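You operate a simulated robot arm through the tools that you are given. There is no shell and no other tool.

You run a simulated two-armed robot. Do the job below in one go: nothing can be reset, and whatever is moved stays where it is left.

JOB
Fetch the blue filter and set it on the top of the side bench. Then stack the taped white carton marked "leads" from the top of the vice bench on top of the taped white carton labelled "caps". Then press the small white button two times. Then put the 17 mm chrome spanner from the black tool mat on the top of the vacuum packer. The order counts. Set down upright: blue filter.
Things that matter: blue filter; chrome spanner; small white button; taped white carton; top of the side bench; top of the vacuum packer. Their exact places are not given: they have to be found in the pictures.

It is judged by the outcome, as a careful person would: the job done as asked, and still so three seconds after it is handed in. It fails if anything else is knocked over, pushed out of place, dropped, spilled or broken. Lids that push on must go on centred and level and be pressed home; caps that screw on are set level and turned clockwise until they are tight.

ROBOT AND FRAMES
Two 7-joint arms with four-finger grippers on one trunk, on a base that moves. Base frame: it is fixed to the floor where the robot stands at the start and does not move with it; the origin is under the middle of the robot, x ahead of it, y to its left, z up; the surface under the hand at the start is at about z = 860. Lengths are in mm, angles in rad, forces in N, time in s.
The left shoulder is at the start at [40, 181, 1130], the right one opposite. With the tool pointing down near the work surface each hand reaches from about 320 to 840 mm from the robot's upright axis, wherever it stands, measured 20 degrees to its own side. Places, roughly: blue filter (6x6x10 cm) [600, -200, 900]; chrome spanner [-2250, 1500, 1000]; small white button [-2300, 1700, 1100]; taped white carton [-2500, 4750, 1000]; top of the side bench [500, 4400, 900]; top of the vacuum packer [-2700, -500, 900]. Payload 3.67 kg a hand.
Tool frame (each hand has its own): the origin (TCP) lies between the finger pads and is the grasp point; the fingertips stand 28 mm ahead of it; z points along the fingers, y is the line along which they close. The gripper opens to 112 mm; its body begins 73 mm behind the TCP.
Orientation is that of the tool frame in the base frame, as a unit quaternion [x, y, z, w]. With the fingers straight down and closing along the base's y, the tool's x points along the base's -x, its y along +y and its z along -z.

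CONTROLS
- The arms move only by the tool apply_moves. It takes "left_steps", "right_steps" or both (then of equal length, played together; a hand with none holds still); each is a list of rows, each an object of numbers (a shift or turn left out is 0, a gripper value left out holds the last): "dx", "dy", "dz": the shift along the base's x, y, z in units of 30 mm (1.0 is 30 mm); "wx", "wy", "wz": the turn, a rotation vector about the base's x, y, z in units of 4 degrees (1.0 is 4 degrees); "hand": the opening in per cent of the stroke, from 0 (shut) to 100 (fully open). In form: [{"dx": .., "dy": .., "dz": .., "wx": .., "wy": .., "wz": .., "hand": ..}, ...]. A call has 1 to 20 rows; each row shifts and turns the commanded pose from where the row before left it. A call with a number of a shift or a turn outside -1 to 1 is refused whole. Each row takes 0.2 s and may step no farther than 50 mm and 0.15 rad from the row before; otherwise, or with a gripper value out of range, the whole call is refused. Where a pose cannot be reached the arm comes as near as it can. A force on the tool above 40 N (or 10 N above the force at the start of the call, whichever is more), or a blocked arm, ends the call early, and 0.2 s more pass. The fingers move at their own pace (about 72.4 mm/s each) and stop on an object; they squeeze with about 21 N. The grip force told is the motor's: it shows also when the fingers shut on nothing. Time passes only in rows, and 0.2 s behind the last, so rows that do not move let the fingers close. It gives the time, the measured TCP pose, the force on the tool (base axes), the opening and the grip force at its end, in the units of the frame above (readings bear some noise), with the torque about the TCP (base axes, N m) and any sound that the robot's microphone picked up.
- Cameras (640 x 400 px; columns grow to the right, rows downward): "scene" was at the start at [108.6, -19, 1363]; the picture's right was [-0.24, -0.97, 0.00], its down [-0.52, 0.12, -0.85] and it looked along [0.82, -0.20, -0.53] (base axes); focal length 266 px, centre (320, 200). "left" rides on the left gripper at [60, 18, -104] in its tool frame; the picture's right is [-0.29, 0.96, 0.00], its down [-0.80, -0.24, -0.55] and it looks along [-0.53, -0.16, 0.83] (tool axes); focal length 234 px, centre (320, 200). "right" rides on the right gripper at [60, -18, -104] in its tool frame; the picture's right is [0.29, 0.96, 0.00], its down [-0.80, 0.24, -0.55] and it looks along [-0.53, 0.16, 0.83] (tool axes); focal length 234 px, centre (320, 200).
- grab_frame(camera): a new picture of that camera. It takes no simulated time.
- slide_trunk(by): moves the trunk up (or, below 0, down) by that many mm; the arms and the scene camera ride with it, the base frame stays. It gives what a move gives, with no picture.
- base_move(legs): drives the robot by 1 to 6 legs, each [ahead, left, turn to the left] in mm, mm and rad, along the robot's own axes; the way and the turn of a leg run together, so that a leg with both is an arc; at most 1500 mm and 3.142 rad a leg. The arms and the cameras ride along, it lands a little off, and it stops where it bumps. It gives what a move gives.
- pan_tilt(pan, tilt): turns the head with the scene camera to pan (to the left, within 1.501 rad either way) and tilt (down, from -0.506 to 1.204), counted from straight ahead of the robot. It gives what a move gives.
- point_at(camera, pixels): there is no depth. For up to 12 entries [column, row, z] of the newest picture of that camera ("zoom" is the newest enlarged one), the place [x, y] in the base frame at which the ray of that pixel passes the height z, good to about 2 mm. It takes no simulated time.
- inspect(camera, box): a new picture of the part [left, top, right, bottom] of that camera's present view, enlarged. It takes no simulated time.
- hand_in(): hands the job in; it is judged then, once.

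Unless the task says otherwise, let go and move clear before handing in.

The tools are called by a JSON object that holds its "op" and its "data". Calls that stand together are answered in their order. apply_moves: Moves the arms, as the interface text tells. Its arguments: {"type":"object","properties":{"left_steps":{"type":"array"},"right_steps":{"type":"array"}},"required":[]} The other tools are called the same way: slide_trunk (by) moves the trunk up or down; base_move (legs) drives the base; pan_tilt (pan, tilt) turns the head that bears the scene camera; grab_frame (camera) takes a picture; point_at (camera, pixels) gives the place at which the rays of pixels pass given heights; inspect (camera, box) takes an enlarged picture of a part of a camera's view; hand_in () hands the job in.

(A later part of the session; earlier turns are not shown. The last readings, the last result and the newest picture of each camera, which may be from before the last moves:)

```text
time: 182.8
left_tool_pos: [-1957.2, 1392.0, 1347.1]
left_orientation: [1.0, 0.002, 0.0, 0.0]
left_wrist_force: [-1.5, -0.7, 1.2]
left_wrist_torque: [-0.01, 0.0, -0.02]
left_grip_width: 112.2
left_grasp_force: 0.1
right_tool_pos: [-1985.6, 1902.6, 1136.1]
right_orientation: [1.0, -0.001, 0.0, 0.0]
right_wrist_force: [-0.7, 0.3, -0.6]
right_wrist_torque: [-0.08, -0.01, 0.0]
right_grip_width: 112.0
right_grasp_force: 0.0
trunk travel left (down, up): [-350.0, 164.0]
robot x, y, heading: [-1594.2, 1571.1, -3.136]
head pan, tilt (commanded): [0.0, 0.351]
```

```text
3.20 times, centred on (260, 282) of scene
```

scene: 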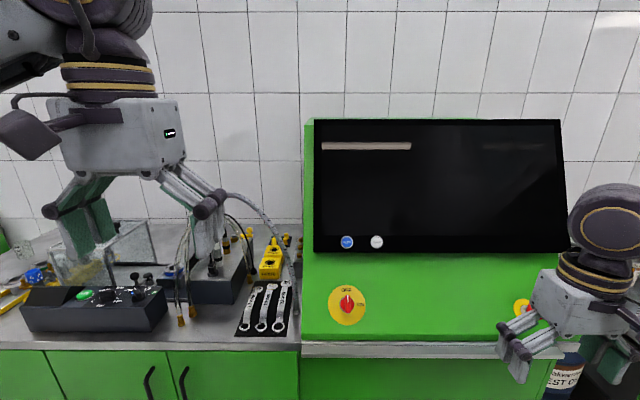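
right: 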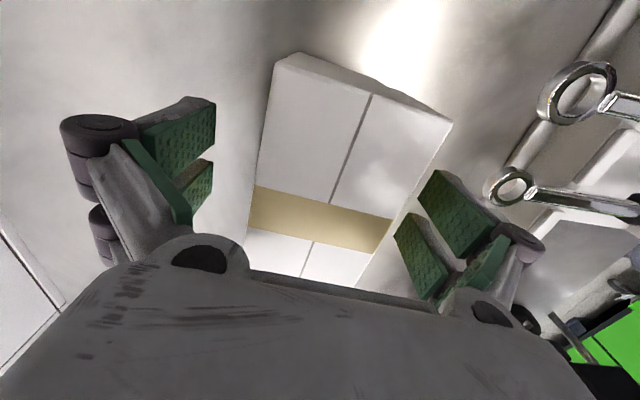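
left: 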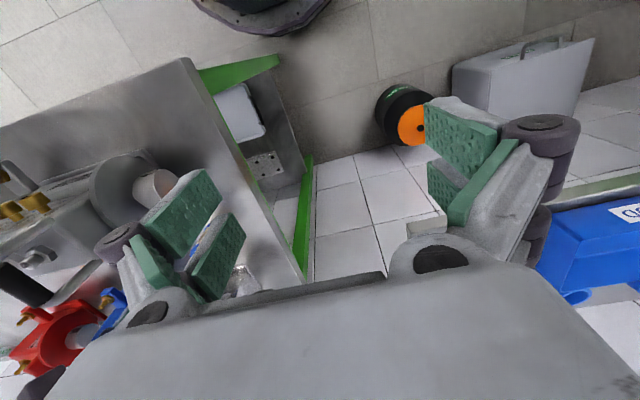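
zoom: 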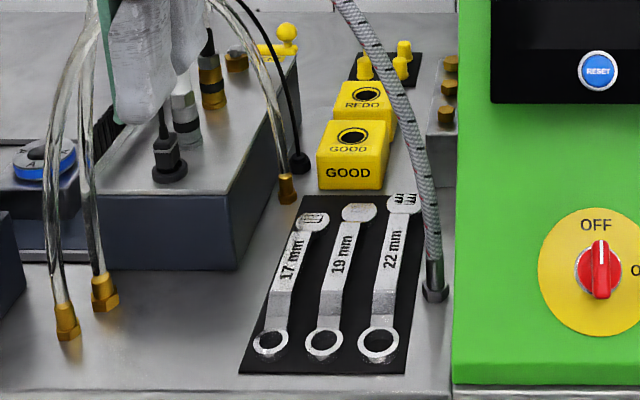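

The white button reads "FLUSH" and triangulates to roughly [-2338,1724,1128] on a steep panel. Its plane looks nearly square-on to a 25° downward line of sight. I'll close the right hand and pitch it forward in front of the button, keeping about 120 mm away.

{"op": "apply_moves", "data": {"right_steps": [{"dx": -0.43, "dy": -0.35, "dz": 0.1, "wy": 1, "hand": 0}, {"dx": -0.43, "dy": -0.35, "dz": 0.1, "wy": 1}, {"dx": -0.43, "dy": -0.35, "dz": 0.1, "wy": 1}, {"dx": -0.43, "dy": -0.35, "dz": 0.1, "wy": 1}, {"dx": -0.43, "dy": -0.35, "dz": 0.1, "wy": 1}, {"dx": -0.43, "dy": -0.35, "dz": 0.1, "wy": 1}, {"dx": -0.43, "dy": -0.35, "dz": 0.1, "wy": 1}, {"dx": -0.43, "dy": -0.35, "dz": 0.1, "wy": 1}]}}

{"op": "grab_frame", "data": {"camera": "scene"}}

{"op": "grab_frame", "data": {"camera": "right"}}

```text
time: 184.6
left_tool_pos: [-1958.1, 1391.2, 1345.9]
left_orientation: [1.0, 0.003, 0.0, 0.0]
left_wrist_force: [0.6, -0.3, 1.4]
left_wrist_torque: [0.03, 0.0, -0.02]
left_grip_width: 112.0
left_grasp_force: 0.0
right_tool_pos: [-2087.8, 1817.8, 1159.5]
right_orientation: [0.961, -0.002, -0.276, 0.001]
right_wrist_force: [0.5, -0.3, 0.0]
right_wrist_torque: [0.0, 0.03, -0.02]
right_grip_width: 0.0
right_grasp_force: 21.0
trunk travel left (down, up): [-350.0, 164.0]
robot x, y, heading: [-1594.6, 1569.8, -3.137]
head pan, tilt (commanded): [0.0, 0.351]
```

```text
taken
```

scene: 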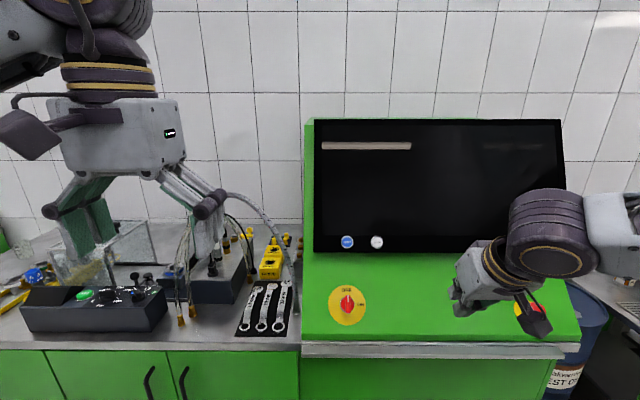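

```text
taken
```

right: 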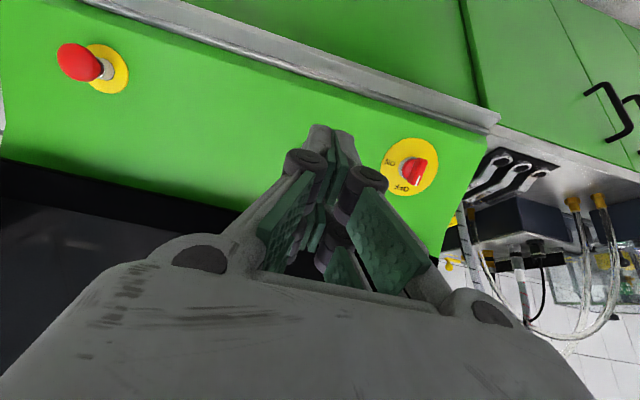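

The pitch direction is right and the fingers are closed. I'll continue to about 65° and centre on y≈1724.

{"op": "apply_moves", "data": {"right_steps": [{"dx": -0.43, "dy": -0.37, "dz": 0.1, "wy": 1}, {"dx": -0.43, "dy": -0.37, "dz": 0.1, "wy": 1}, {"dx": -0.43, "dy": -0.37, "dz": 0.1, "wy": 1}, {"dx": -0.43, "dy": -0.37, "dz": 0.1, "wy": 1}, {"dx": -0.43, "dy": -0.37, "dz": 0.1, "wy": 1}, {"dx": -0.43, "dy": -0.37, "dz": 0.1, "wy": 1}, {"dx": -0.43, "dy": -0.37, "dz": 0.1, "wy": 1}, {"dx": -0.43, "dy": -0.37, "dz": 0.1, "wy": 1}, {"dy": -0.2, "wy": 0.2}, {}]}}

{"op": "grab_frame", "data": {"camera": "scene"}}

{"op": "grab_frame", "data": {"camera": "right"}}

```text
time: 186.8
left_tool_pos: [-1957.7, 1391.7, 1346.5]
left_orientation: [1.0, 0.003, -0.001, 0.0]
left_wrist_force: [-0.3, -0.9, 0.2]
left_wrist_torque: [-0.01, 0.03, 0.03]
left_grip_width: 112.1
left_grasp_force: 0.0
right_tool_pos: [-2191.8, 1723.7, 1184.0]
right_orientation: [0.844, -0.002, -0.536, 0.001]
right_wrist_force: [0.4, -1.3, 0.1]
right_wrist_torque: [0.0, 0.0, 0.01]
right_grip_width: 0.0
right_grasp_force: 20.9
trunk travel left (down, up): [-350.0, 164.0]
robot x, y, heading: [-1596.3, 1572.1, -3.137]
head pan, tilt (commanded): [0.0, 0.351]
```

```text
taken
```

scene: 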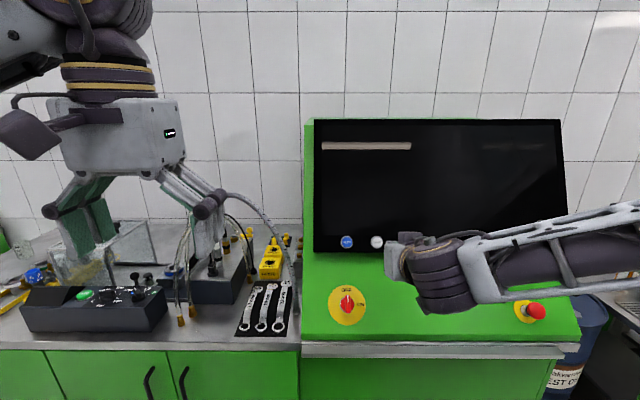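

```text
taken
```

right: 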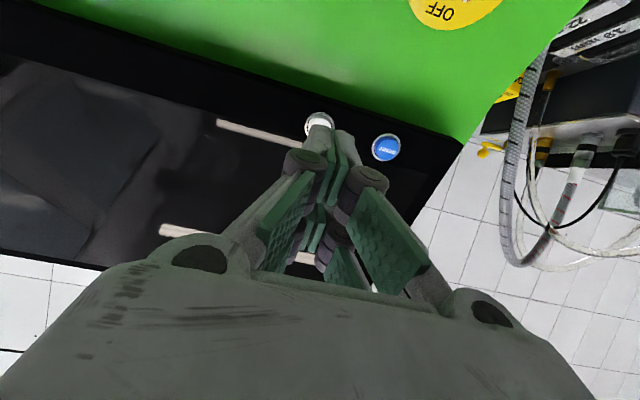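

The wrist camera sees FLUSH at about (319,126), partly behind the fingertips, and RESET at (386,147). I'll cross-check these against the scene triangulation (FLUSH about [-2343,1721,1128]).

{"op": "point_at", "data": {"camera": "right", "pixels": [[319, 126, 1128], [319, 126, 1125], [386, 147, 1128], [319, 95, 1098]]}}

{"op": "inspect", "data": {"camera": "right", "box": [260, 90, 420, 190]}}

{"op": "inspect", "data": {"camera": "scene", "box": [330, 210, 470, 300]}}

```text
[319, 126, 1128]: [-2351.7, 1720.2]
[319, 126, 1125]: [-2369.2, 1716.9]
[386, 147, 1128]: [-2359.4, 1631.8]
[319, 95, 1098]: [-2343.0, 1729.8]
```

```text
4.00 times, centred on (340, 140) of right
```

zoom: 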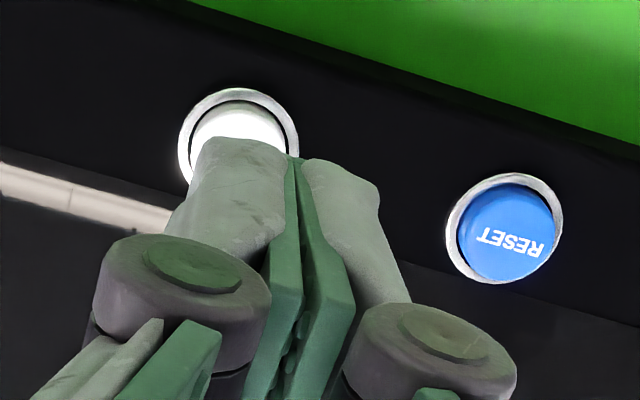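

```text
4.44 times, centred on (400, 255) of scene
```

zoom: 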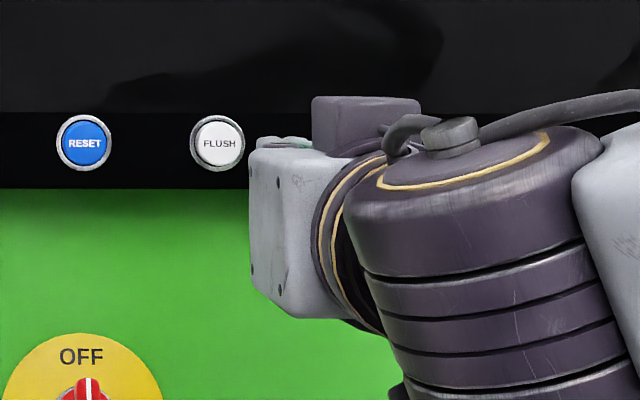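

Everything agrees: FLUSH is at about [-2344,1721,1128], with the bezel normal about 18° above horizontal and RESET 85 mm away in -y. I'll pitch the hand 10° steeper so only the upper fingertip pair leads, and stop about 22 mm short of the cap.

{"op": "apply_moves", "data": {"right_steps": [{"dx": -0.775, "dy": -0.02, "dz": -0.4, "wy": -0.625, "hand": 0}, {"dx": -0.775, "dy": -0.02, "dz": -0.4, "wy": -0.625}, {"dx": -0.775, "dy": -0.02, "dz": -0.4, "wy": -0.625}, {"dx": -0.775, "dy": -0.02, "dz": -0.4, "wy": -0.625}, {}]}}

{"op": "grab_frame", "data": {"camera": "right"}}

{"op": "inspect", "data": {"camera": "scene", "box": [330, 200, 470, 290]}}

```text
time: 188.0
left_tool_pos: [-1956.7, 1391.8, 1347.2]
left_orientation: [1.0, 0.002, -0.001, 0.0]
left_wrist_force: [0.3, 0.6, 0.6]
left_wrist_torque: [0.01, 0.04, 0.01]
left_grip_width: 111.9
left_grasp_force: 0.0
right_tool_pos: [-2280.0, 1723.3, 1136.4]
right_orientation: [0.888, -0.001, -0.46, 0.001]
right_wrist_force: [-0.8, -0.1, 0.1]
right_wrist_torque: [-0.01, 0.0, 0.0]
right_grip_width: 0.4
right_grasp_force: 21.6
trunk travel left (down, up): [-350.0, 164.0]
robot x, y, heading: [-1597.6, 1571.3, -3.137]
head pan, tilt (commanded): [0.0, 0.351]
```

```text
taken
```

right: 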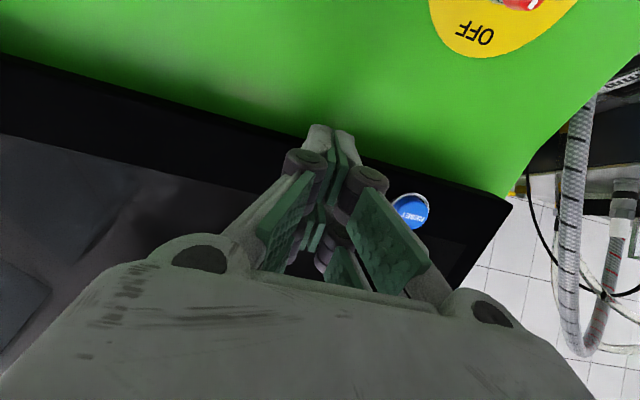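

```text
4.44 times, centred on (400, 245) of scene
```

zoom: 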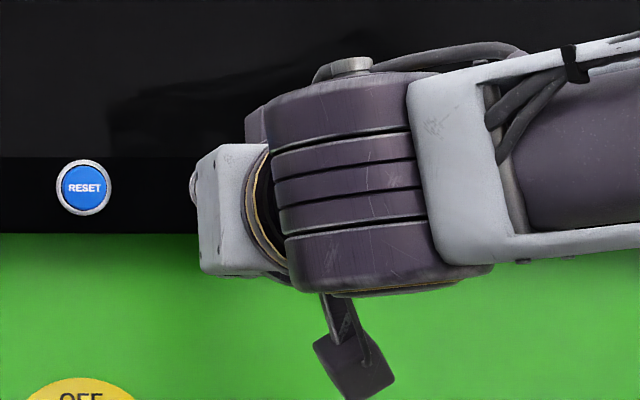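

The finger tips are in line with the button at y≈1723, and the check on RESET confirms z≈1129. I'll creep forward along the panel normal, watching force and sound.

{"op": "apply_moves", "data": {"right_steps": [{"dx": -0.16, "dz": -0.05, "hand": 0}, {"dx": -0.16, "dz": -0.05}, {"dx": -0.16, "dz": -0.05}, {}]}}

{"op": "apply_moves", "data": {"right_steps": [{"dx": -0.1, "dz": -0.03}, {}]}}

{"op": "apply_moves", "data": {"right_steps": [{"dx": -0.1, "dz": -0.03}, {}]}}

```text
time: 189.0
left_tool_pos: [-1957.6, 1392.0, 1345.5]
left_orientation: [1.0, 0.002, -0.001, 0.0]
left_wrist_force: [-0.2, -0.4, -0.3]
left_wrist_torque: [0.0, 0.0, 0.0]
left_grip_width: 112.0
left_grasp_force: 0.0
right_tool_pos: [-2299.4, 1723.5, 1131.4]
right_orientation: [0.888, -0.001, -0.46, 0.002]
right_wrist_force: [1.7, 0.1, 0.6]
right_wrist_torque: [-0.06, 0.01, -0.01]
right_grip_width: 5.8
right_grasp_force: 35.7
trunk travel left (down, up): [-350.0, 164.0]
robot x, y, heading: [-1596.9, 1573.6, -3.138]
head pan, tilt (commanded): [0.0, 0.351]
```

```text
time: 189.6
left_tool_pos: [-1956.7, 1391.1, 1346.1]
left_orientation: [1.0, 0.002, -0.001, 0.0]
left_wrist_force: [-0.4, 0.3, -0.2]
left_wrist_torque: [0.0, 0.0, 0.01]
left_grip_width: 111.9
left_grasp_force: 0.2
right_tool_pos: [-2300.6, 1723.0, 1131.0]
right_orientation: [0.888, -0.001, -0.46, 0.001]
right_wrist_force: [1.7, 0.5, 0.0]
right_wrist_torque: [0.01, 0.01, -0.02]
right_grip_width: 6.1
right_grasp_force: 35.9
trunk travel left (down, up): [-350.0, 164.0]
robot x, y, heading: [-1597.1, 1571.6, -3.138]
head pan, tilt (commanded): [0.0, 0.351]
heard: click
```

```text
time: 190.2
left_tool_pos: [-1956.3, 1392.7, 1347.4]
left_orientation: [1.0, 0.004, 0.0, -0.001]
left_wrist_force: [1.1, -0.1, -0.2]
left_wrist_torque: [0.02, -0.01, 0.03]
left_grip_width: 112.1
left_grasp_force: 0.1
right_tool_pos: [-2304.6, 1722.9, 1130.6]
right_orientation: [0.888, -0.001, -0.46, 0.001]
right_wrist_force: [6.3, 0.8, 1.7]
right_wrist_torque: [-0.01, 0.06, -0.02]
right_grip_width: 6.2
right_grasp_force: 35.8
trunk travel left (down, up): [-350.0, 164.0]
robot x, y, heading: [-1592.3, 1569.7, -3.137]
head pan, tilt (commanded): [0.0, 0.351]
```

A click was heard, so that's one press. I'll draw straight back about 20 mm so the button fully releases.

{"op": "apply_moves", "data": {"right_steps": [{"dx": 0.17, "dz": 0.0525}, {"dx": 0.17, "dz": 0.0525}, {"dx": 0.17, "dz": 0.0525}, {"dx": 0.17, "dz": 0.0525}, {}, {}]}}

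{"op": "grab_frame", "data": {"camera": "right"}}

```text
time: 191.6
left_tool_pos: [-1957.1, 1391.8, 1347.6]
left_orientation: [1.0, 0.002, 0.0, 0.0]
left_wrist_force: [-0.4, 0.0, 0.0]
left_wrist_torque: [0.02, 0.0, -0.01]
left_grip_width: 112.1
left_grasp_force: 0.1
right_tool_pos: [-2284.9, 1722.3, 1135.9]
right_orientation: [0.888, -0.001, -0.461, 0.001]
right_wrist_force: [0.4, 0.3, -0.6]
right_wrist_torque: [-0.02, 0.0, -0.03]
right_grip_width: 0.0
right_grasp_force: 36.1
trunk travel left (down, up): [-350.0, 164.0]
robot x, y, heading: [-1596.6, 1571.0, -3.141]
head pan, tilt (commanded): [0.0, 0.351]
```

```text
taken
```

right: 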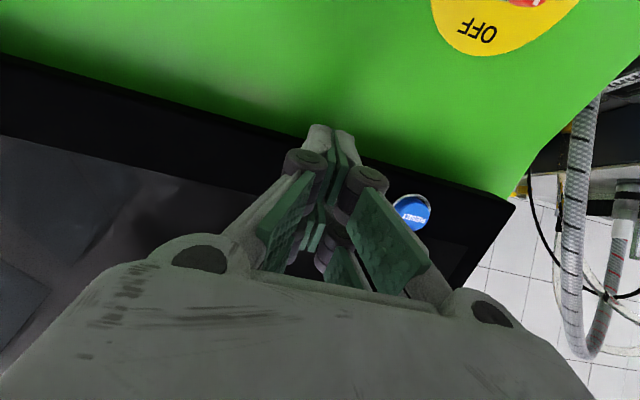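

The force is back to zero and the tips are clear. I'll repeat the same forward motion for the second press.

{"op": "apply_moves", "data": {"right_steps": [{"dx": -0.16, "dz": -0.05}, {"dx": -0.16, "dz": -0.05}, {"dx": -0.16, "dz": -0.05}, {}]}}

{"op": "apply_moves", "data": {"right_steps": [{"dx": -0.1, "dz": -0.03}, {}]}}

{"op": "apply_moves", "data": {"right_steps": [{"dx": -0.1, "dz": -0.03}, {}]}}

```text
time: 192.6
left_tool_pos: [-1956.1, 1392.8, 1346.4]
left_orientation: [1.0, 0.002, -0.001, 0.0]
left_wrist_force: [-0.9, -0.5, -0.1]
left_wrist_torque: [0.0, 0.02, -0.01]
left_grip_width: 111.8
left_grasp_force: 0.1
right_tool_pos: [-2297.5, 1721.6, 1131.3]
right_orientation: [0.888, -0.002, -0.46, 0.0]
right_wrist_force: [1.4, 0.9, 0.0]
right_wrist_torque: [-0.01, 0.02, -0.02]
right_grip_width: 6.1
right_grasp_force: 35.6
trunk travel left (down, up): [-350.0, 164.0]
robot x, y, heading: [-1590.4, 1573.9, -3.139]
head pan, tilt (commanded): [0.0, 0.351]
```

```text
time: 193.2
left_tool_pos: [-1957.1, 1392.0, 1346.6]
left_orientation: [1.0, 0.002, -0.001, -0.001]
left_wrist_force: [-0.8, -0.4, -0.2]
left_wrist_torque: [-0.03, 0.02, 0.02]
left_grip_width: 112.4
left_grasp_force: 0.0
right_tool_pos: [-2301.2, 1722.0, 1129.7]
right_orientation: [0.888, -0.001, -0.46, 0.001]
right_wrist_force: [2.3, 0.4, 0.0]
right_wrist_torque: [-0.01, 0.06, -0.02]
right_grip_width: 5.6
right_grasp_force: 35.4
trunk travel left (down, up): [-350.0, 164.0]
robot x, y, heading: [-1595.5, 1570.6, -3.138]
head pan, tilt (commanded): [0.0, 0.351]
heard: click
```

```text
time: 193.8
left_tool_pos: [-1955.1, 1392.1, 1346.7]
left_orientation: [1.0, 0.003, -0.001, 0.001]
left_wrist_force: [-0.8, 0.0, 0.0]
left_wrist_torque: [-0.04, 0.02, 0.02]
left_grip_width: 112.0
left_grasp_force: 0.0
right_tool_pos: [-2302.9, 1721.7, 1129.6]
right_orientation: [0.887, -0.001, -0.461, 0.001]
right_wrist_force: [7.0, 0.6, 0.6]
right_wrist_torque: [0.04, 0.02, -0.01]
right_grip_width: 6.1
right_grasp_force: 36.0
trunk travel left (down, up): [-350.0, 164.0]
robot x, y, heading: [-1592.9, 1569.8, -3.133]
head pan, tilt (commanded): [0.0, 0.351]
```

The second click was heard, so the button has been pressed twice. I'll back off along the same line and return the right hand to pointing down, away from the console.

{"op": "apply_moves", "data": {"right_steps": [{"dx": 0.2, "dz": 0.06}, {"dx": 0.2, "dz": 0.06}, {"dx": 0.3, "dz": 0.1}, {"dx": 0.6, "dz": 0.2}, {"dx": 1, "dz": 0.3}, {"dx": 1, "dz": 0.3}, {"dx": 1, "wy": -1}, {"dx": 1, "wy": -1}, {"dx": 1, "wy": -1}, {"dx": 0.5, "dy": 0.5, "wy": -1}, {"dy": 0.5, "wy": -1}, {"dy": 0.5, "wy": -1}, {"dy": 0.5, "wy": -1}, {"wy": -1}, {"wy": -1}, {"wy": -1}, {"wy": -1}, {"wy": -1}, {"wy": -1}, {"wy": -0.7}]}}

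{"op": "grab_frame", "data": {"camera": "scene"}}

```text
time: 198.0
left_tool_pos: [-1958.5, 1391.4, 1346.2]
left_orientation: [1.0, 0.003, -0.001, 0.001]
left_wrist_force: [-0.6, 0.2, -1.0]
left_wrist_torque: [0.0, -0.04, 0.0]
left_grip_width: 112.0
left_grasp_force: 0.1
right_tool_pos: [-2100.7, 1780.5, 1160.2]
right_orientation: [1.0, -0.002, 0.001, 0.001]
right_wrist_force: [-0.7, 0.6, -0.1]
right_wrist_torque: [0.02, 0.01, -0.02]
right_grip_width: 0.0
right_grasp_force: 35.9
trunk travel left (down, up): [-350.0, 164.0]
robot x, y, heading: [-1596.7, 1572.9, -3.135]
head pan, tilt (commanded): [0.0, 0.351]
```

```text
taken
```

scene: 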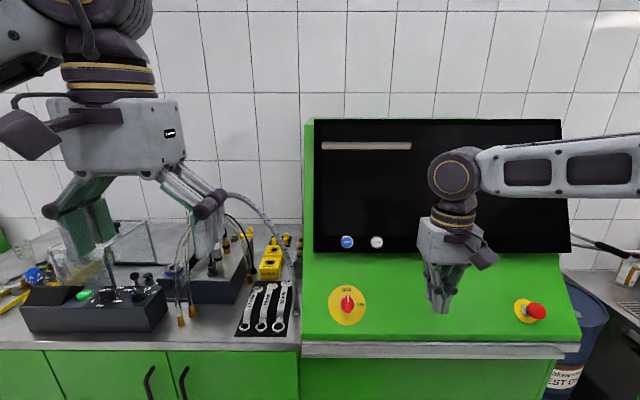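

FLUSH and RESET look undisturbed. Next is the 17 mm spanner, so I'll tuck the right hand back, then drive 170 mm closer so the left hand is over the mat.

{"op": "apply_moves", "data": {"right_steps": [{"dx": 1, "dz": 0.6}, {"dx": 1, "dz": 0.6}, {"dx": 1, "dz": 0.6}, {"dx": 1, "dy": 0.5, "dz": 0.6}, {"dx": 0.5, "dy": 0.5}]}}

{"op": "base_move", "data": {"legs": [[170, 0, -0.006]]}}

{"op": "pan_tilt", "data": {"pan": 0.25, "tilt": 0.7}}

{"op": "grab_frame", "data": {"camera": "scene"}}

{"op": "grab_frame", "data": {"camera": "left"}}

```text
time: 199.2
left_tool_pos: [-1957.0, 1392.6, 1347.5]
left_orientation: [1.0, 0.002, -0.001, 0.0]
left_wrist_force: [1.1, 0.3, 0.5]
left_wrist_torque: [0.03, 0.01, 0.02]
left_grip_width: 112.3
left_grasp_force: 0.1
right_tool_pos: [-1966.1, 1812.4, 1232.1]
right_orientation: [1.0, -0.001, 0.001, 0.001]
right_wrist_force: [-0.2, -0.7, 0.1]
right_wrist_torque: [0.0, -0.01, -0.03]
right_grip_width: 0.0
right_grasp_force: 35.0
trunk travel left (down, up): [-350.0, 164.0]
robot x, y, heading: [-1595.7, 1573.7, -3.138]
head pan, tilt (commanded): [0.0, 0.351]
```

```text
time: 200.7
left_tool_pos: [-2123.3, 1393.0, 1346.8]
left_orientation: [1.0, 0.0, -0.002, 0.001]
left_wrist_force: [0.1, -0.2, 1.2]
left_wrist_torque: [-0.01, 0.05, 0.0]
left_grip_width: 111.7
left_grasp_force: 0.1
right_tool_pos: [-2129.2, 1812.5, 1233.5]
right_orientation: [1.0, -0.004, -0.001, 0.0]
right_wrist_force: [0.4, -1.0, 0.1]
right_wrist_torque: [-0.03, 0.02, -0.01]
right_grip_width: 0.2
right_grasp_force: 35.4
trunk travel left (down, up): [-350.0, 164.0]
robot x, y, heading: [-1759.6, 1575.2, -3.146]
head pan, tilt (commanded): [0.0, 0.351]
```

```text
time: 201.5
left_tool_pos: [-2124.5, 1392.0, 1345.7]
left_orientation: [1.0, 0.001, 0.0, 0.0]
left_wrist_force: [-0.2, -0.5, -0.4]
left_wrist_torque: [0.03, 0.01, 0.04]
left_grip_width: 112.2
left_grasp_force: 0.0
right_tool_pos: [-2132.3, 1812.4, 1231.4]
right_orientation: [1.0, -0.005, 0.0, 0.0]
right_wrist_force: [-0.7, 0.1, -0.4]
right_wrist_torque: [0.02, -0.01, -0.01]
right_grip_width: 0.4
right_grasp_force: 35.4
trunk travel left (down, up): [-350.0, 164.0]
robot x, y, heading: [-1761.9, 1568.4, -3.14]
head pan, tilt (commanded): [0.25, 0.7]
```

```text
taken
```

scene: 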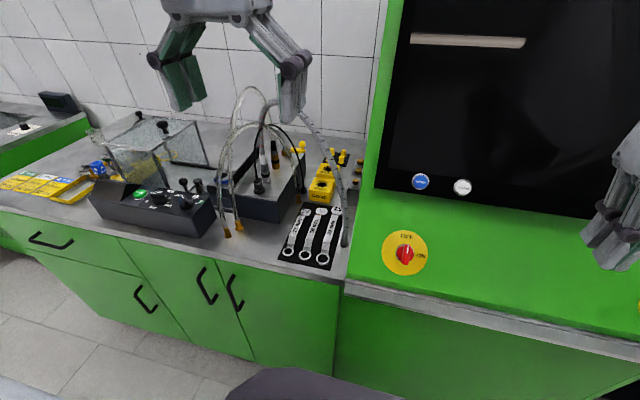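

```text
taken
```

left: 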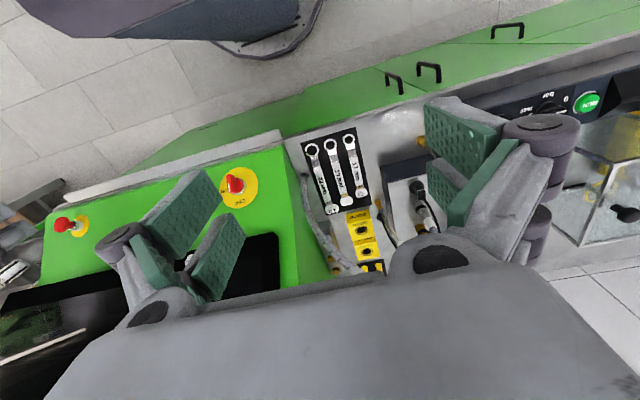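

{"op": "inspect", "data": {"camera": "scene", "box": [200, 80, 370, 280]}}

{"op": "inspect", "data": {"camera": "left", "box": [280, 110, 440, 240]}}

```text
2.00 times, centred on (285, 180) of scene
```

zoom: 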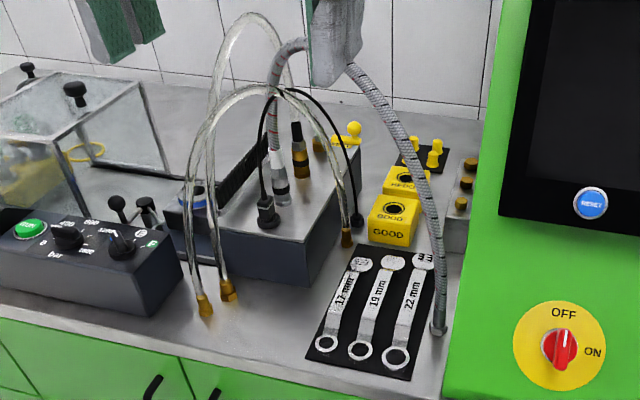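

```text
3.08 times, centred on (360, 175) of left
```

zoom: 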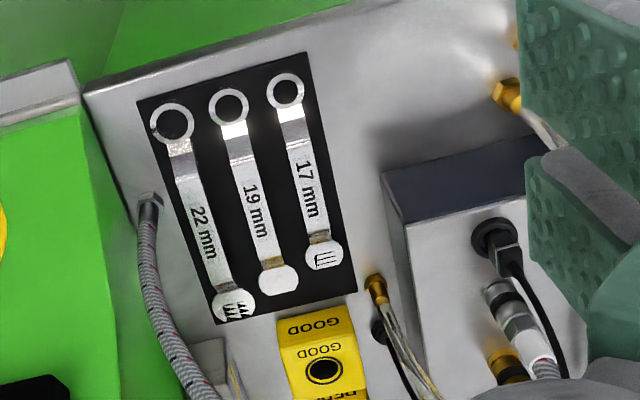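

The 17 mm spanner is the one nearest the grey box, with its ring at left-zoom (286,92) and its jaw end at (325,255). I'll project its points and the neighbours onto the mat height.

{"op": "point_at", "data": {"camera": "zoom", "pixels": [[286, 92, 908], [325, 255, 908], [306, 175, 908], [294, 175, 908], [319, 175, 908], [229, 106, 908], [252, 190, 908], [238, 150, 908], [138, 102, 903], [306, 53, 903], [375, 285, 900], [148, 197, 900]]}}

{"op": "point_at", "data": {"camera": "scene", "pixels": [[288.5, 252, 908], [306, 212, 908], [297, 230, 908], [306, 253, 908], [323, 257, 908], [344, 245, 900], [278, 262, 903], [329, 270, 903], [299, 199, 900]]}}

```text
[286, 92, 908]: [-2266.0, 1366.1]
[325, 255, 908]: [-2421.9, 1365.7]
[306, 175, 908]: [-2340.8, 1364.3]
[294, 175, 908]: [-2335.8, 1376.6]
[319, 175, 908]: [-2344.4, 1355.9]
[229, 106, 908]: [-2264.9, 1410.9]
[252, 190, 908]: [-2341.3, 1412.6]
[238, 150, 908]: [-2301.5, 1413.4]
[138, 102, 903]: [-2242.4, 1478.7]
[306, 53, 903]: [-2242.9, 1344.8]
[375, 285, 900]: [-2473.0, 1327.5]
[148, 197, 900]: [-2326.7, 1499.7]
```

```text
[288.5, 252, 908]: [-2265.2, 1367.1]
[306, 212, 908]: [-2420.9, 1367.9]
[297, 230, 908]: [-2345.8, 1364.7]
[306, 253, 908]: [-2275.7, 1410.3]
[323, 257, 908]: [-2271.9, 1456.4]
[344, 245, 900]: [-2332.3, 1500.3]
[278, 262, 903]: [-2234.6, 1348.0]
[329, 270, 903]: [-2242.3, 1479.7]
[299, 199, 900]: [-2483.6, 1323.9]
```

Both cameras agree: the 17 mm spanner lies along x from [-2266,1366] (ring) to [-2421,1366], with its shaft about 21 mm wide and the 19 mm spanner 46 mm to its right. I'll check the grey box corner and the hoses for finger clearance.

{"op": "point_at", "data": {"camera": "zoom", "pixels": [[383, 172, 900], [408, 225, 960], [408, 225, 980], [500, 85, 900], [440, 340, 980]]}}

{"op": "point_at", "data": {"camera": "scene", "pixels": [[281, 222, 900], [273, 199, 960], [273, 199, 980], [227, 235, 900], [240, 227, 900], [340, 180, 1000], [325, 140, 1100]]}}

{"op": "inspect", "data": {"camera": "scene", "box": [250, 90, 360, 270]}}

```text
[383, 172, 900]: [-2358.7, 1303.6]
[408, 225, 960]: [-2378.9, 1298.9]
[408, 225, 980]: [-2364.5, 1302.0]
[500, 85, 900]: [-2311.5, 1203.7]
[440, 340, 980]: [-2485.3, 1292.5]
```

```text
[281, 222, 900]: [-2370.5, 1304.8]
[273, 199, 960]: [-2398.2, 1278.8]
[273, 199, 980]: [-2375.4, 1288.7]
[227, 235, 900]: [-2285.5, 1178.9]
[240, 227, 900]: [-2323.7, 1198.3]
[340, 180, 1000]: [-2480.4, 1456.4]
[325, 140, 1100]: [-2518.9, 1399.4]
```

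```text
2.22 times, centred on (305, 180) of scene
```

zoom: 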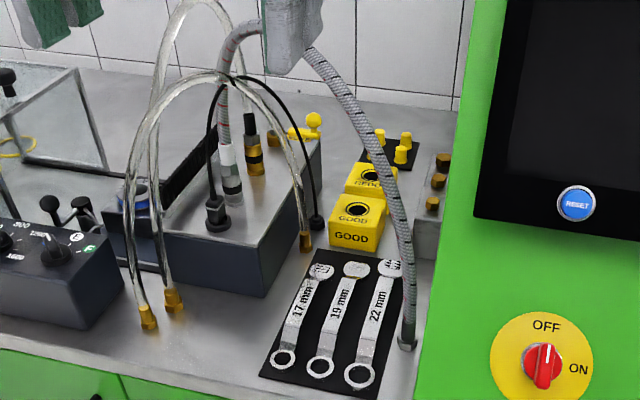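

The box corner is at about [-2362,1304,975], so I'll grip the shaft at about x≈-2330 with a narrow opening and a small bias away from the 19 mm spanner. I'll bring the left hand over it, opened to about 36 mm, and stop high to check the hoses.

{"op": "apply_moves", "data": {"left_steps": [{"dx": -0.76, "dy": -0.11, "dz": -0.3, "hand": 32}, {"dx": -0.76, "dy": -0.11, "dz": -0.3}, {"dx": -0.76, "dy": -0.11, "dz": -0.3}, {"dx": -0.76, "dy": -0.11, "dz": -0.3}, {"dx": -0.76, "dy": -0.11, "dz": -0.3}, {"dx": -0.76, "dy": -0.11, "dz": -0.3}, {"dx": -0.76, "dy": -0.11, "dz": -0.3}, {"dx": -0.76, "dy": -0.11, "dz": -0.3}, {"dx": -0.77, "dy": -0.11, "dz": -0.3}, {"dz": -1}, {"dz": -1}, {"dz": -1}, {}]}}

{"op": "grab_frame", "data": {"camera": "scene"}}

{"op": "grab_frame", "data": {"camera": "left"}}

```text
time: 204.3
left_tool_pos: [-2329.4, 1364.3, 1178.0]
left_orientation: [1.0, 0.0, -0.001, 0.0]
left_wrist_force: [0.6, 0.0, 0.5]
left_wrist_torque: [0.0, -0.01, -0.02]
left_grip_width: 35.7
left_grasp_force: 0.1
right_tool_pos: [-2130.1, 1813.2, 1233.4]
right_orientation: [1.0, -0.005, 0.0, 0.0]
right_wrist_force: [0.6, -0.7, -0.4]
right_wrist_torque: [0.03, 0.01, -0.02]
right_grip_width: 0.1
right_grasp_force: 35.1
trunk travel left (down, up): [-350.0, 164.0]
robot x, y, heading: [-1760.2, 1571.1, -3.139]
head pan, tilt (commanded): [0.25, 0.7]
```

```text
taken
```

scene: 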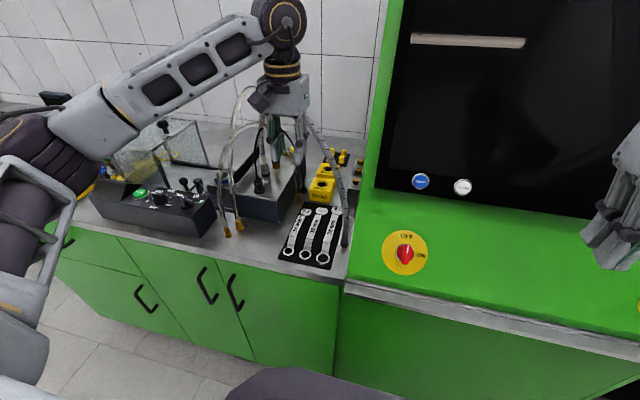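

```text
taken
```

left: 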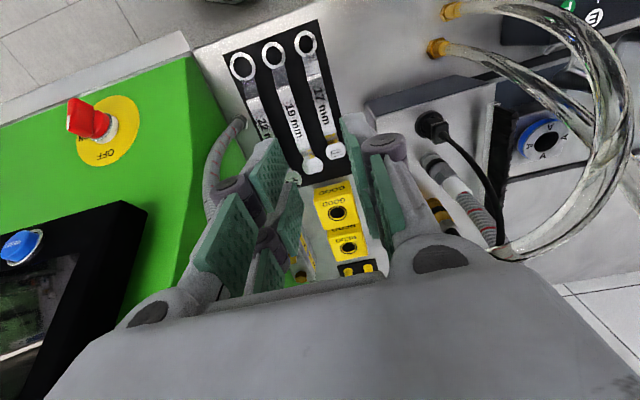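

The tubes pass near the hand on both sides, so I'll zoom in before lowering.

{"op": "inspect", "data": {"camera": "scene", "box": [200, 60, 370, 270]}}

{"op": "inspect", "data": {"camera": "left", "box": [180, 20, 460, 260]}}

```text
1.90 times, centred on (285, 165) of scene
```

zoom: 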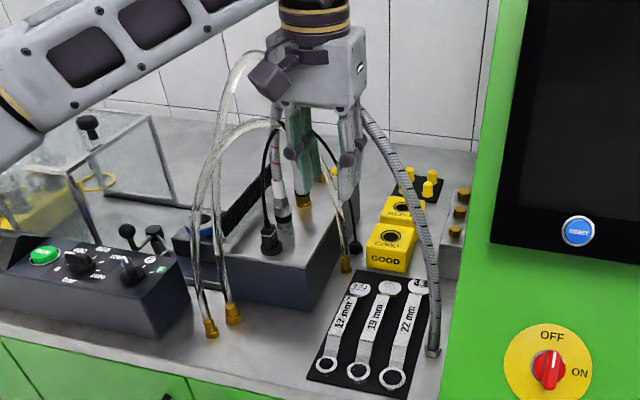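

```text
1.67 times, centred on (320, 140) of left
```

zoom: 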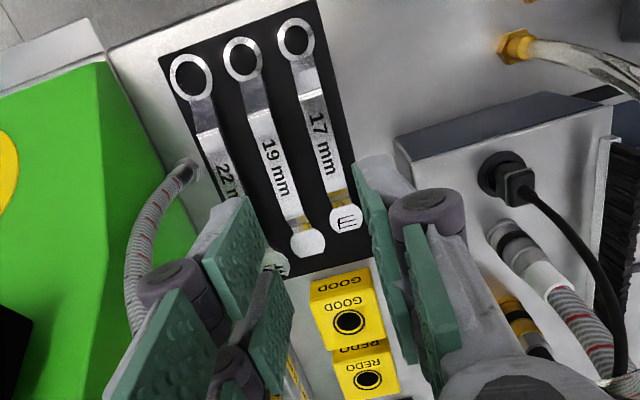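

The hand currently hangs in front of all tubes with zero contact force. I'll locate the braided hose and the clear tubes in 3D more carefully before descending between them.

{"op": "point_at", "data": {"camera": "scene", "pixels": [[346.6, 207.1, 960], [346.6, 207.1, 1000], [340.3, 175.5, 1000], [340.3, 175.5, 1050], [329.7, 149.2, 1050], [329.7, 149.2, 1100], [319.2, 133.4, 1100], [319.2, 133.4, 1150], [310.3, 118.7, 1150], [310.3, 118.7, 1200], [243, 125, 1100], [243, 125, 1150]]}}

{"op": "point_at", "data": {"camera": "left", "pixels": [[218, 149, 1000], [207.4, 176, 1050], [207.4, 176, 1000], [205, 206, 1050], [205, 206, 1100], [212, 224, 1100], [520, 245, 1100], [520, 245, 1050], [600, 100, 1050], [600, 100, 1100], [620, 50, 1000]]}}

```text
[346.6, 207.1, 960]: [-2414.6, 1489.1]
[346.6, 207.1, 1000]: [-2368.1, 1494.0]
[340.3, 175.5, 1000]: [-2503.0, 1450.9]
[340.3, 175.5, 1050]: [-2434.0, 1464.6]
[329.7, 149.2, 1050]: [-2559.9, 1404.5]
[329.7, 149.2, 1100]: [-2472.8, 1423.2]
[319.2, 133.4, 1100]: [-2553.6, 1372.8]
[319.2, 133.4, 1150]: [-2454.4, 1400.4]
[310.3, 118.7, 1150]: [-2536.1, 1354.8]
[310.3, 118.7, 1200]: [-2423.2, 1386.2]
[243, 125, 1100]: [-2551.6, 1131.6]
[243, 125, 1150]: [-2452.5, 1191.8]
```

```text
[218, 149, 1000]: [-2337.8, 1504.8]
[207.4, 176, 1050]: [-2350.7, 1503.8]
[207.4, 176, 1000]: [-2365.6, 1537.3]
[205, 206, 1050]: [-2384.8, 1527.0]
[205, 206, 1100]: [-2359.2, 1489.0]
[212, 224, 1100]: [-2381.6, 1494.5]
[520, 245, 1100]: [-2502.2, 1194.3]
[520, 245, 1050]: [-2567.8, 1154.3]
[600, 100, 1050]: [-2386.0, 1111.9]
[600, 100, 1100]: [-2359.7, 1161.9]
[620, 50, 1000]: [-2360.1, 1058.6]
```

The left forearm would come down close to the clear tubes, while the right arm's forearm would approach from the open side in front of the console. I'll retract the left hand, shift the robot left, and use the right hand instead.

{"op": "apply_moves", "data": {"left_steps": [{"dz": 1}, {"dz": 1}, {"dz": 1}, {"dz": 1}, {"dz": 1, "dx": 0.8}, {"dx": 1}, {"dx": 1}, {"dx": 1}, {"dx": 1}, {"dx": 1, "dy": -0.5}, {"dx": 1, "dy": -0.5}]}}

{"op": "base_move", "data": {"legs": [[0, 400, 0]]}}

{"op": "pan_tilt", "data": {"pan": -0.25, "tilt": 0.7}}

{"op": "grab_frame", "data": {"camera": "scene"}}

{"op": "grab_frame", "data": {"camera": "right"}}

```text
time: 206.7
left_tool_pos: [-2123.4, 1330.9, 1326.2]
left_orientation: [1.0, 0.0, -0.002, -0.001]
left_wrist_force: [0.2, -1.1, -0.3]
left_wrist_torque: [0.01, 0.04, 0.02]
left_grip_width: 35.7
left_grasp_force: 0.0
right_tool_pos: [-2129.6, 1812.3, 1233.5]
right_orientation: [1.0, -0.005, -0.001, -0.001]
right_wrist_force: [0.6, -0.5, 0.5]
right_wrist_torque: [0.0, 0.02, 0.04]
right_grip_width: 0.2
right_grasp_force: 35.9
trunk travel left (down, up): [-350.0, 164.0]
robot x, y, heading: [-1764.2, 1572.8, -3.142]
head pan, tilt (commanded): [0.25, 0.7]
```

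```text
time: 209.3
left_tool_pos: [-2131.7, 941.7, 1325.1]
left_orientation: [1.0, -0.007, 0.0, 0.0]
left_wrist_force: [-0.1, 0.0, 0.0]
left_wrist_torque: [0.0, 0.02, -0.02]
left_grip_width: 35.8
left_grasp_force: 0.0
right_tool_pos: [-2129.5, 1422.6, 1232.4]
right_orientation: [1.0, -0.011, -0.001, 0.0]
right_wrist_force: [-0.3, 0.4, 0.2]
right_wrist_torque: [-0.01, -0.03, 0.0]
right_grip_width: 0.0
right_grasp_force: 35.7
trunk travel left (down, up): [-350.0, 164.0]
robot x, y, heading: [-1763.0, 1175.3, 3.129]
head pan, tilt (commanded): [0.25, 0.7]
```

```text
time: 210.2
left_tool_pos: [-2132.2, 942.0, 1325.5]
left_orientation: [1.0, -0.007, -0.001, 0.0]
left_wrist_force: [-0.4, 0.5, -0.4]
left_wrist_torque: [-0.01, -0.03, 0.04]
left_grip_width: 35.6
left_grasp_force: 0.1
right_tool_pos: [-2129.6, 1420.4, 1231.9]
right_orientation: [1.0, -0.011, 0.0, 0.001]
right_wrist_force: [0.3, -0.8, 0.6]
right_wrist_torque: [0.0, 0.02, 0.01]
right_grip_width: 0.0
right_grasp_force: 35.6
trunk travel left (down, up): [-350.0, 164.0]
robot x, y, heading: [-1763.1, 1171.9, 3.131]
head pan, tilt (commanded): [-0.25, 0.7]
```

```text
taken
```

scene: 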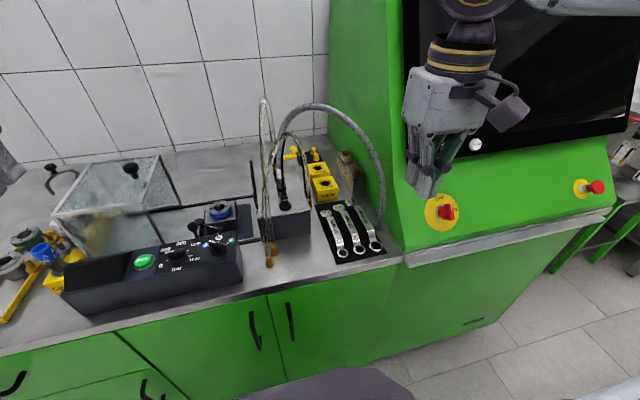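

```text
taken
```

right: 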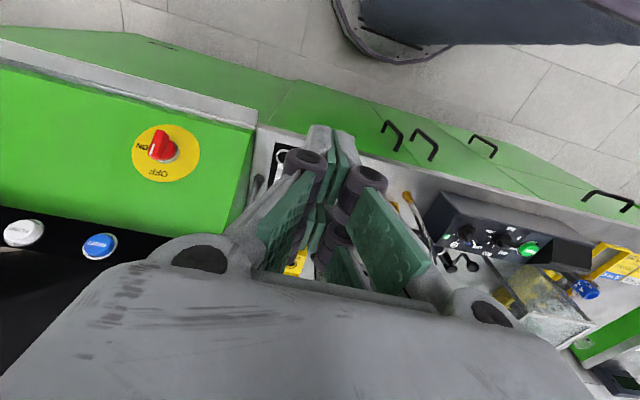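

This view shows the mat at (345,230) with the clear tubes to its left at columns 260-290 and the braided hose arching over its back. I'll zoom in and re-measure from here.

{"op": "inspect", "data": {"camera": "scene", "box": [240, 90, 420, 280]}}

{"op": "inspect", "data": {"camera": "scene", "box": [310, 190, 400, 270]}}

```text
2.11 times, centred on (330, 185) of scene
```

zoom: 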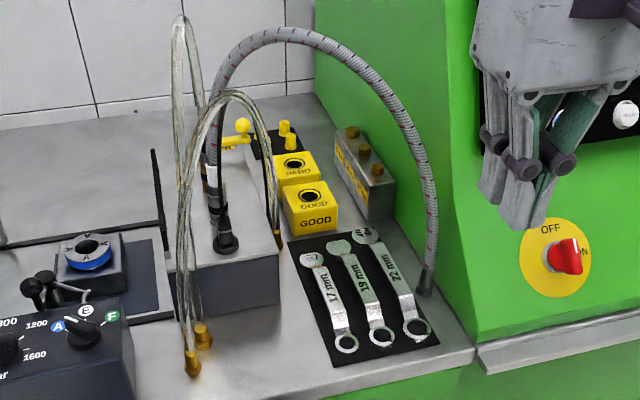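

```text
5.00 times, centred on (355, 230) of scene
```

zoom: 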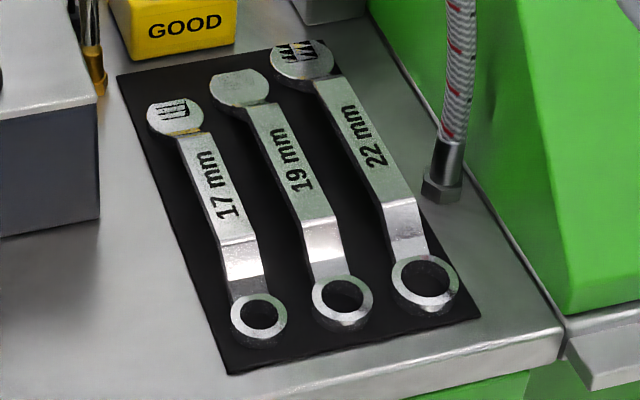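

{"op": "point_at", "data": {"camera": "zoom", "pixels": [[259, 318, 908], [240, 245, 910], [220, 245, 910], [258, 242, 910], [175, 118, 908], [207, 190, 910], [232, 185, 910], [342, 298, 908], [300, 190, 910], [286, 220, 910], [98, 220, 900], [442, 190, 900]]}}

```text
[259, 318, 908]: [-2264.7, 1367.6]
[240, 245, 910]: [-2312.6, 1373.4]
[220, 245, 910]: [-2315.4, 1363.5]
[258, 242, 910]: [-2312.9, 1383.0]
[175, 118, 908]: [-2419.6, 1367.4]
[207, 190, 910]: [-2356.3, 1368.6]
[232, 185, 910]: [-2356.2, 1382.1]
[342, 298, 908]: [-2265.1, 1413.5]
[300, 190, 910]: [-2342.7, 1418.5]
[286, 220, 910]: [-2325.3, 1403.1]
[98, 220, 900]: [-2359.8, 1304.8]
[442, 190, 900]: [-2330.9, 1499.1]
```

The ring and jaw ends agree from both views, and parallax shows the shaft is cranked up with its top near z≈920, which makes it easier to grip. I'll open the right hand to about 36 mm and bring it above x≈-2330, y≈1364.

{"op": "apply_moves", "data": {"right_steps": [{"dx": -0.955, "dy": -0.268, "dz": -0.343, "wz": 0.05, "hand": 32}, {"dx": -0.955, "dy": -0.268, "dz": -0.343, "wz": 0.05}, {"dx": -0.955, "dy": -0.268, "dz": -0.343, "wz": 0.05}, {"dx": -0.955, "dy": -0.268, "dz": -0.343, "wz": 0.05}, {"dx": -0.955, "dy": -0.268, "dz": -0.343, "wz": 0.05}, {"dx": -0.955, "dy": -0.268, "dz": -0.343, "wz": 0.05}, {"dx": -0.955, "dy": -0.268, "dz": -0.343}, {}]}}

{"op": "grab_frame", "data": {"camera": "scene"}}

{"op": "grab_frame", "data": {"camera": "right"}}

{"op": "inspect", "data": {"camera": "scene", "box": [240, 70, 440, 270]}}

```text
time: 212.0
left_tool_pos: [-2131.1, 941.8, 1325.0]
left_orientation: [1.0, -0.007, -0.002, 0.0]
left_wrist_force: [0.1, -0.2, 0.8]
left_wrist_torque: [0.01, 0.06, -0.01]
left_grip_width: 35.8
left_grasp_force: 0.0
right_tool_pos: [-2330.0, 1364.7, 1161.2]
right_orientation: [1.0, 0.001, 0.0, 0.0]
right_wrist_force: [1.1, 0.2, -0.7]
right_wrist_torque: [-0.01, 0.0, 0.0]
right_grip_width: 35.7
right_grasp_force: 0.1
trunk travel left (down, up): [-350.0, 164.0]
robot x, y, heading: [-1761.9, 1178.3, 3.132]
head pan, tilt (commanded): [-0.25, 0.7]
```

```text
taken
```

scene: 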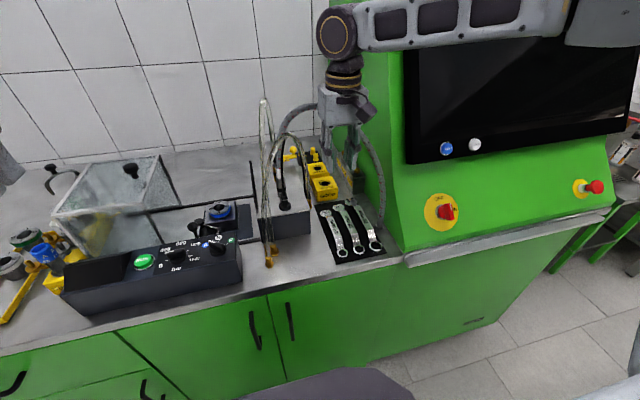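

```text
taken
```

right: 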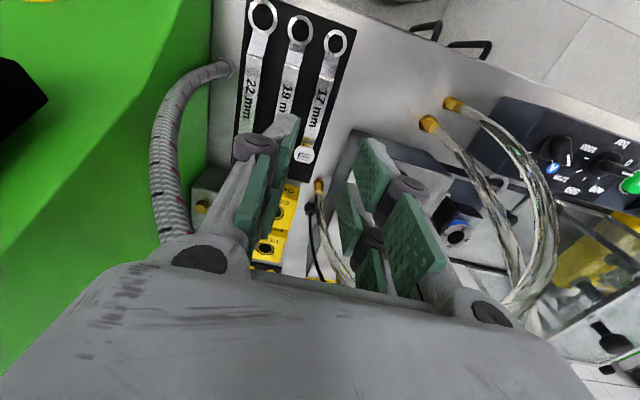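

```text
2.00 times, centred on (340, 170) of scene
```

zoom: 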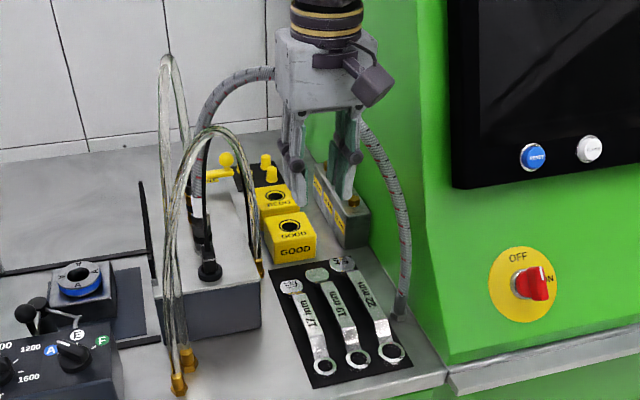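

The hand is clear of both hoses by about 50 mm or more. I'll lower to z≈990 and check finger alignment on the spanner.

{"op": "apply_moves", "data": {"right_steps": [{"dz": -0.9}, {"dz": -0.9}, {"dz": -0.9}, {"dz": -0.9}, {"dz": -0.9}, {"dz": -0.9}, {"dz": -0.3}, {}]}}

{"op": "grab_frame", "data": {"camera": "right"}}

{"op": "inspect", "data": {"camera": "scene", "box": [280, 130, 400, 270]}}

```text
time: 213.8
left_tool_pos: [-2131.5, 940.5, 1325.3]
left_orientation: [1.0, -0.008, -0.001, 0.0]
left_wrist_force: [0.0, -0.1, -0.9]
left_wrist_torque: [0.01, 0.01, 0.0]
left_grip_width: 35.9
left_grasp_force: 0.1
right_tool_pos: [-2329.9, 1365.0, 987.2]
right_orientation: [1.0, 0.0, 0.0, 0.0]
right_wrist_force: [-0.2, 0.2, 0.0]
right_wrist_torque: [0.01, 0.0, -0.01]
right_grip_width: 35.5
right_grasp_force: 0.0
trunk travel left (down, up): [-350.0, 164.0]
robot x, y, heading: [-1763.4, 1179.9, 3.126]
head pan, tilt (commanded): [-0.25, 0.7]
```

```text
taken
```

right: 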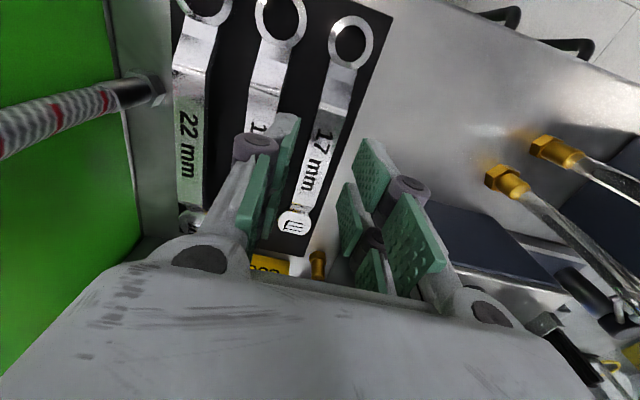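

```text
2.86 times, centred on (340, 200) of scene
```

zoom: 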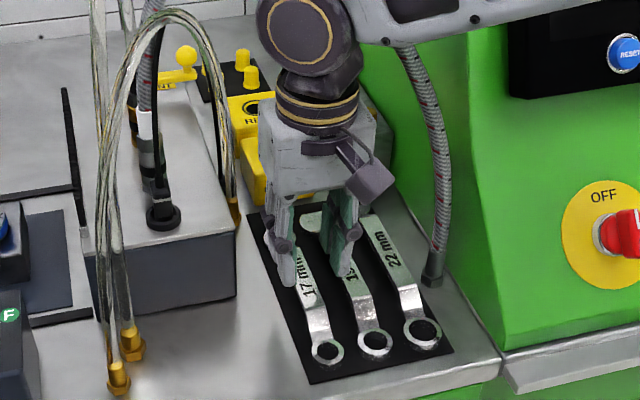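

The 17 mm shaft sits between the fingers. I'll shift 2 mm away from the 19 mm spanner and lower carefully to z≈936.

{"op": "apply_moves", "data": {"right_steps": [{"dy": -0.05, "dz": -0.4}, {"dz": -0.4}, {"dz": -0.4}, {"dz": -0.3}, {"dz": -0.2}, {}]}}

{"op": "grab_frame", "data": {"camera": "right"}}

{"op": "inspect", "data": {"camera": "scene", "box": [290, 160, 400, 270]}}

```text
time: 215.2
left_tool_pos: [-2130.9, 941.0, 1325.5]
left_orientation: [1.0, -0.008, 0.0, 0.0]
left_wrist_force: [0.7, -1.1, 0.1]
left_wrist_torque: [0.0, 0.02, 0.0]
left_grip_width: 36.0
left_grasp_force: 0.0
right_tool_pos: [-2330.2, 1363.0, 938.4]
right_orientation: [1.0, 0.0, 0.0, 0.0]
right_wrist_force: [0.1, -0.1, 0.3]
right_wrist_torque: [0.0, 0.02, 0.03]
right_grip_width: 35.7
right_grasp_force: 0.0
trunk travel left (down, up): [-350.0, 164.0]
robot x, y, heading: [-1763.6, 1177.6, 3.128]
head pan, tilt (commanded): [-0.25, 0.7]
```

```text
taken
```

right: 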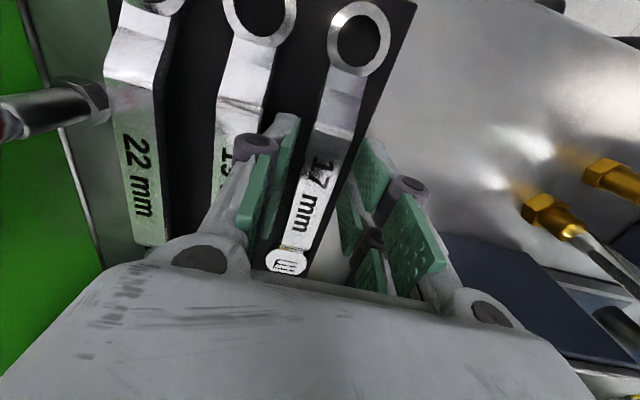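

```text
3.64 times, centred on (345, 215) of scene
```

zoom: 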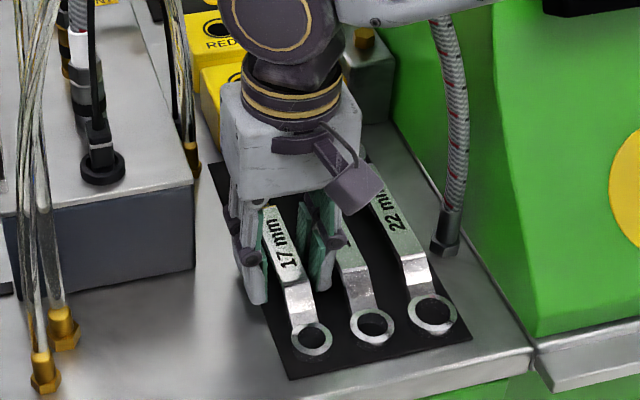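

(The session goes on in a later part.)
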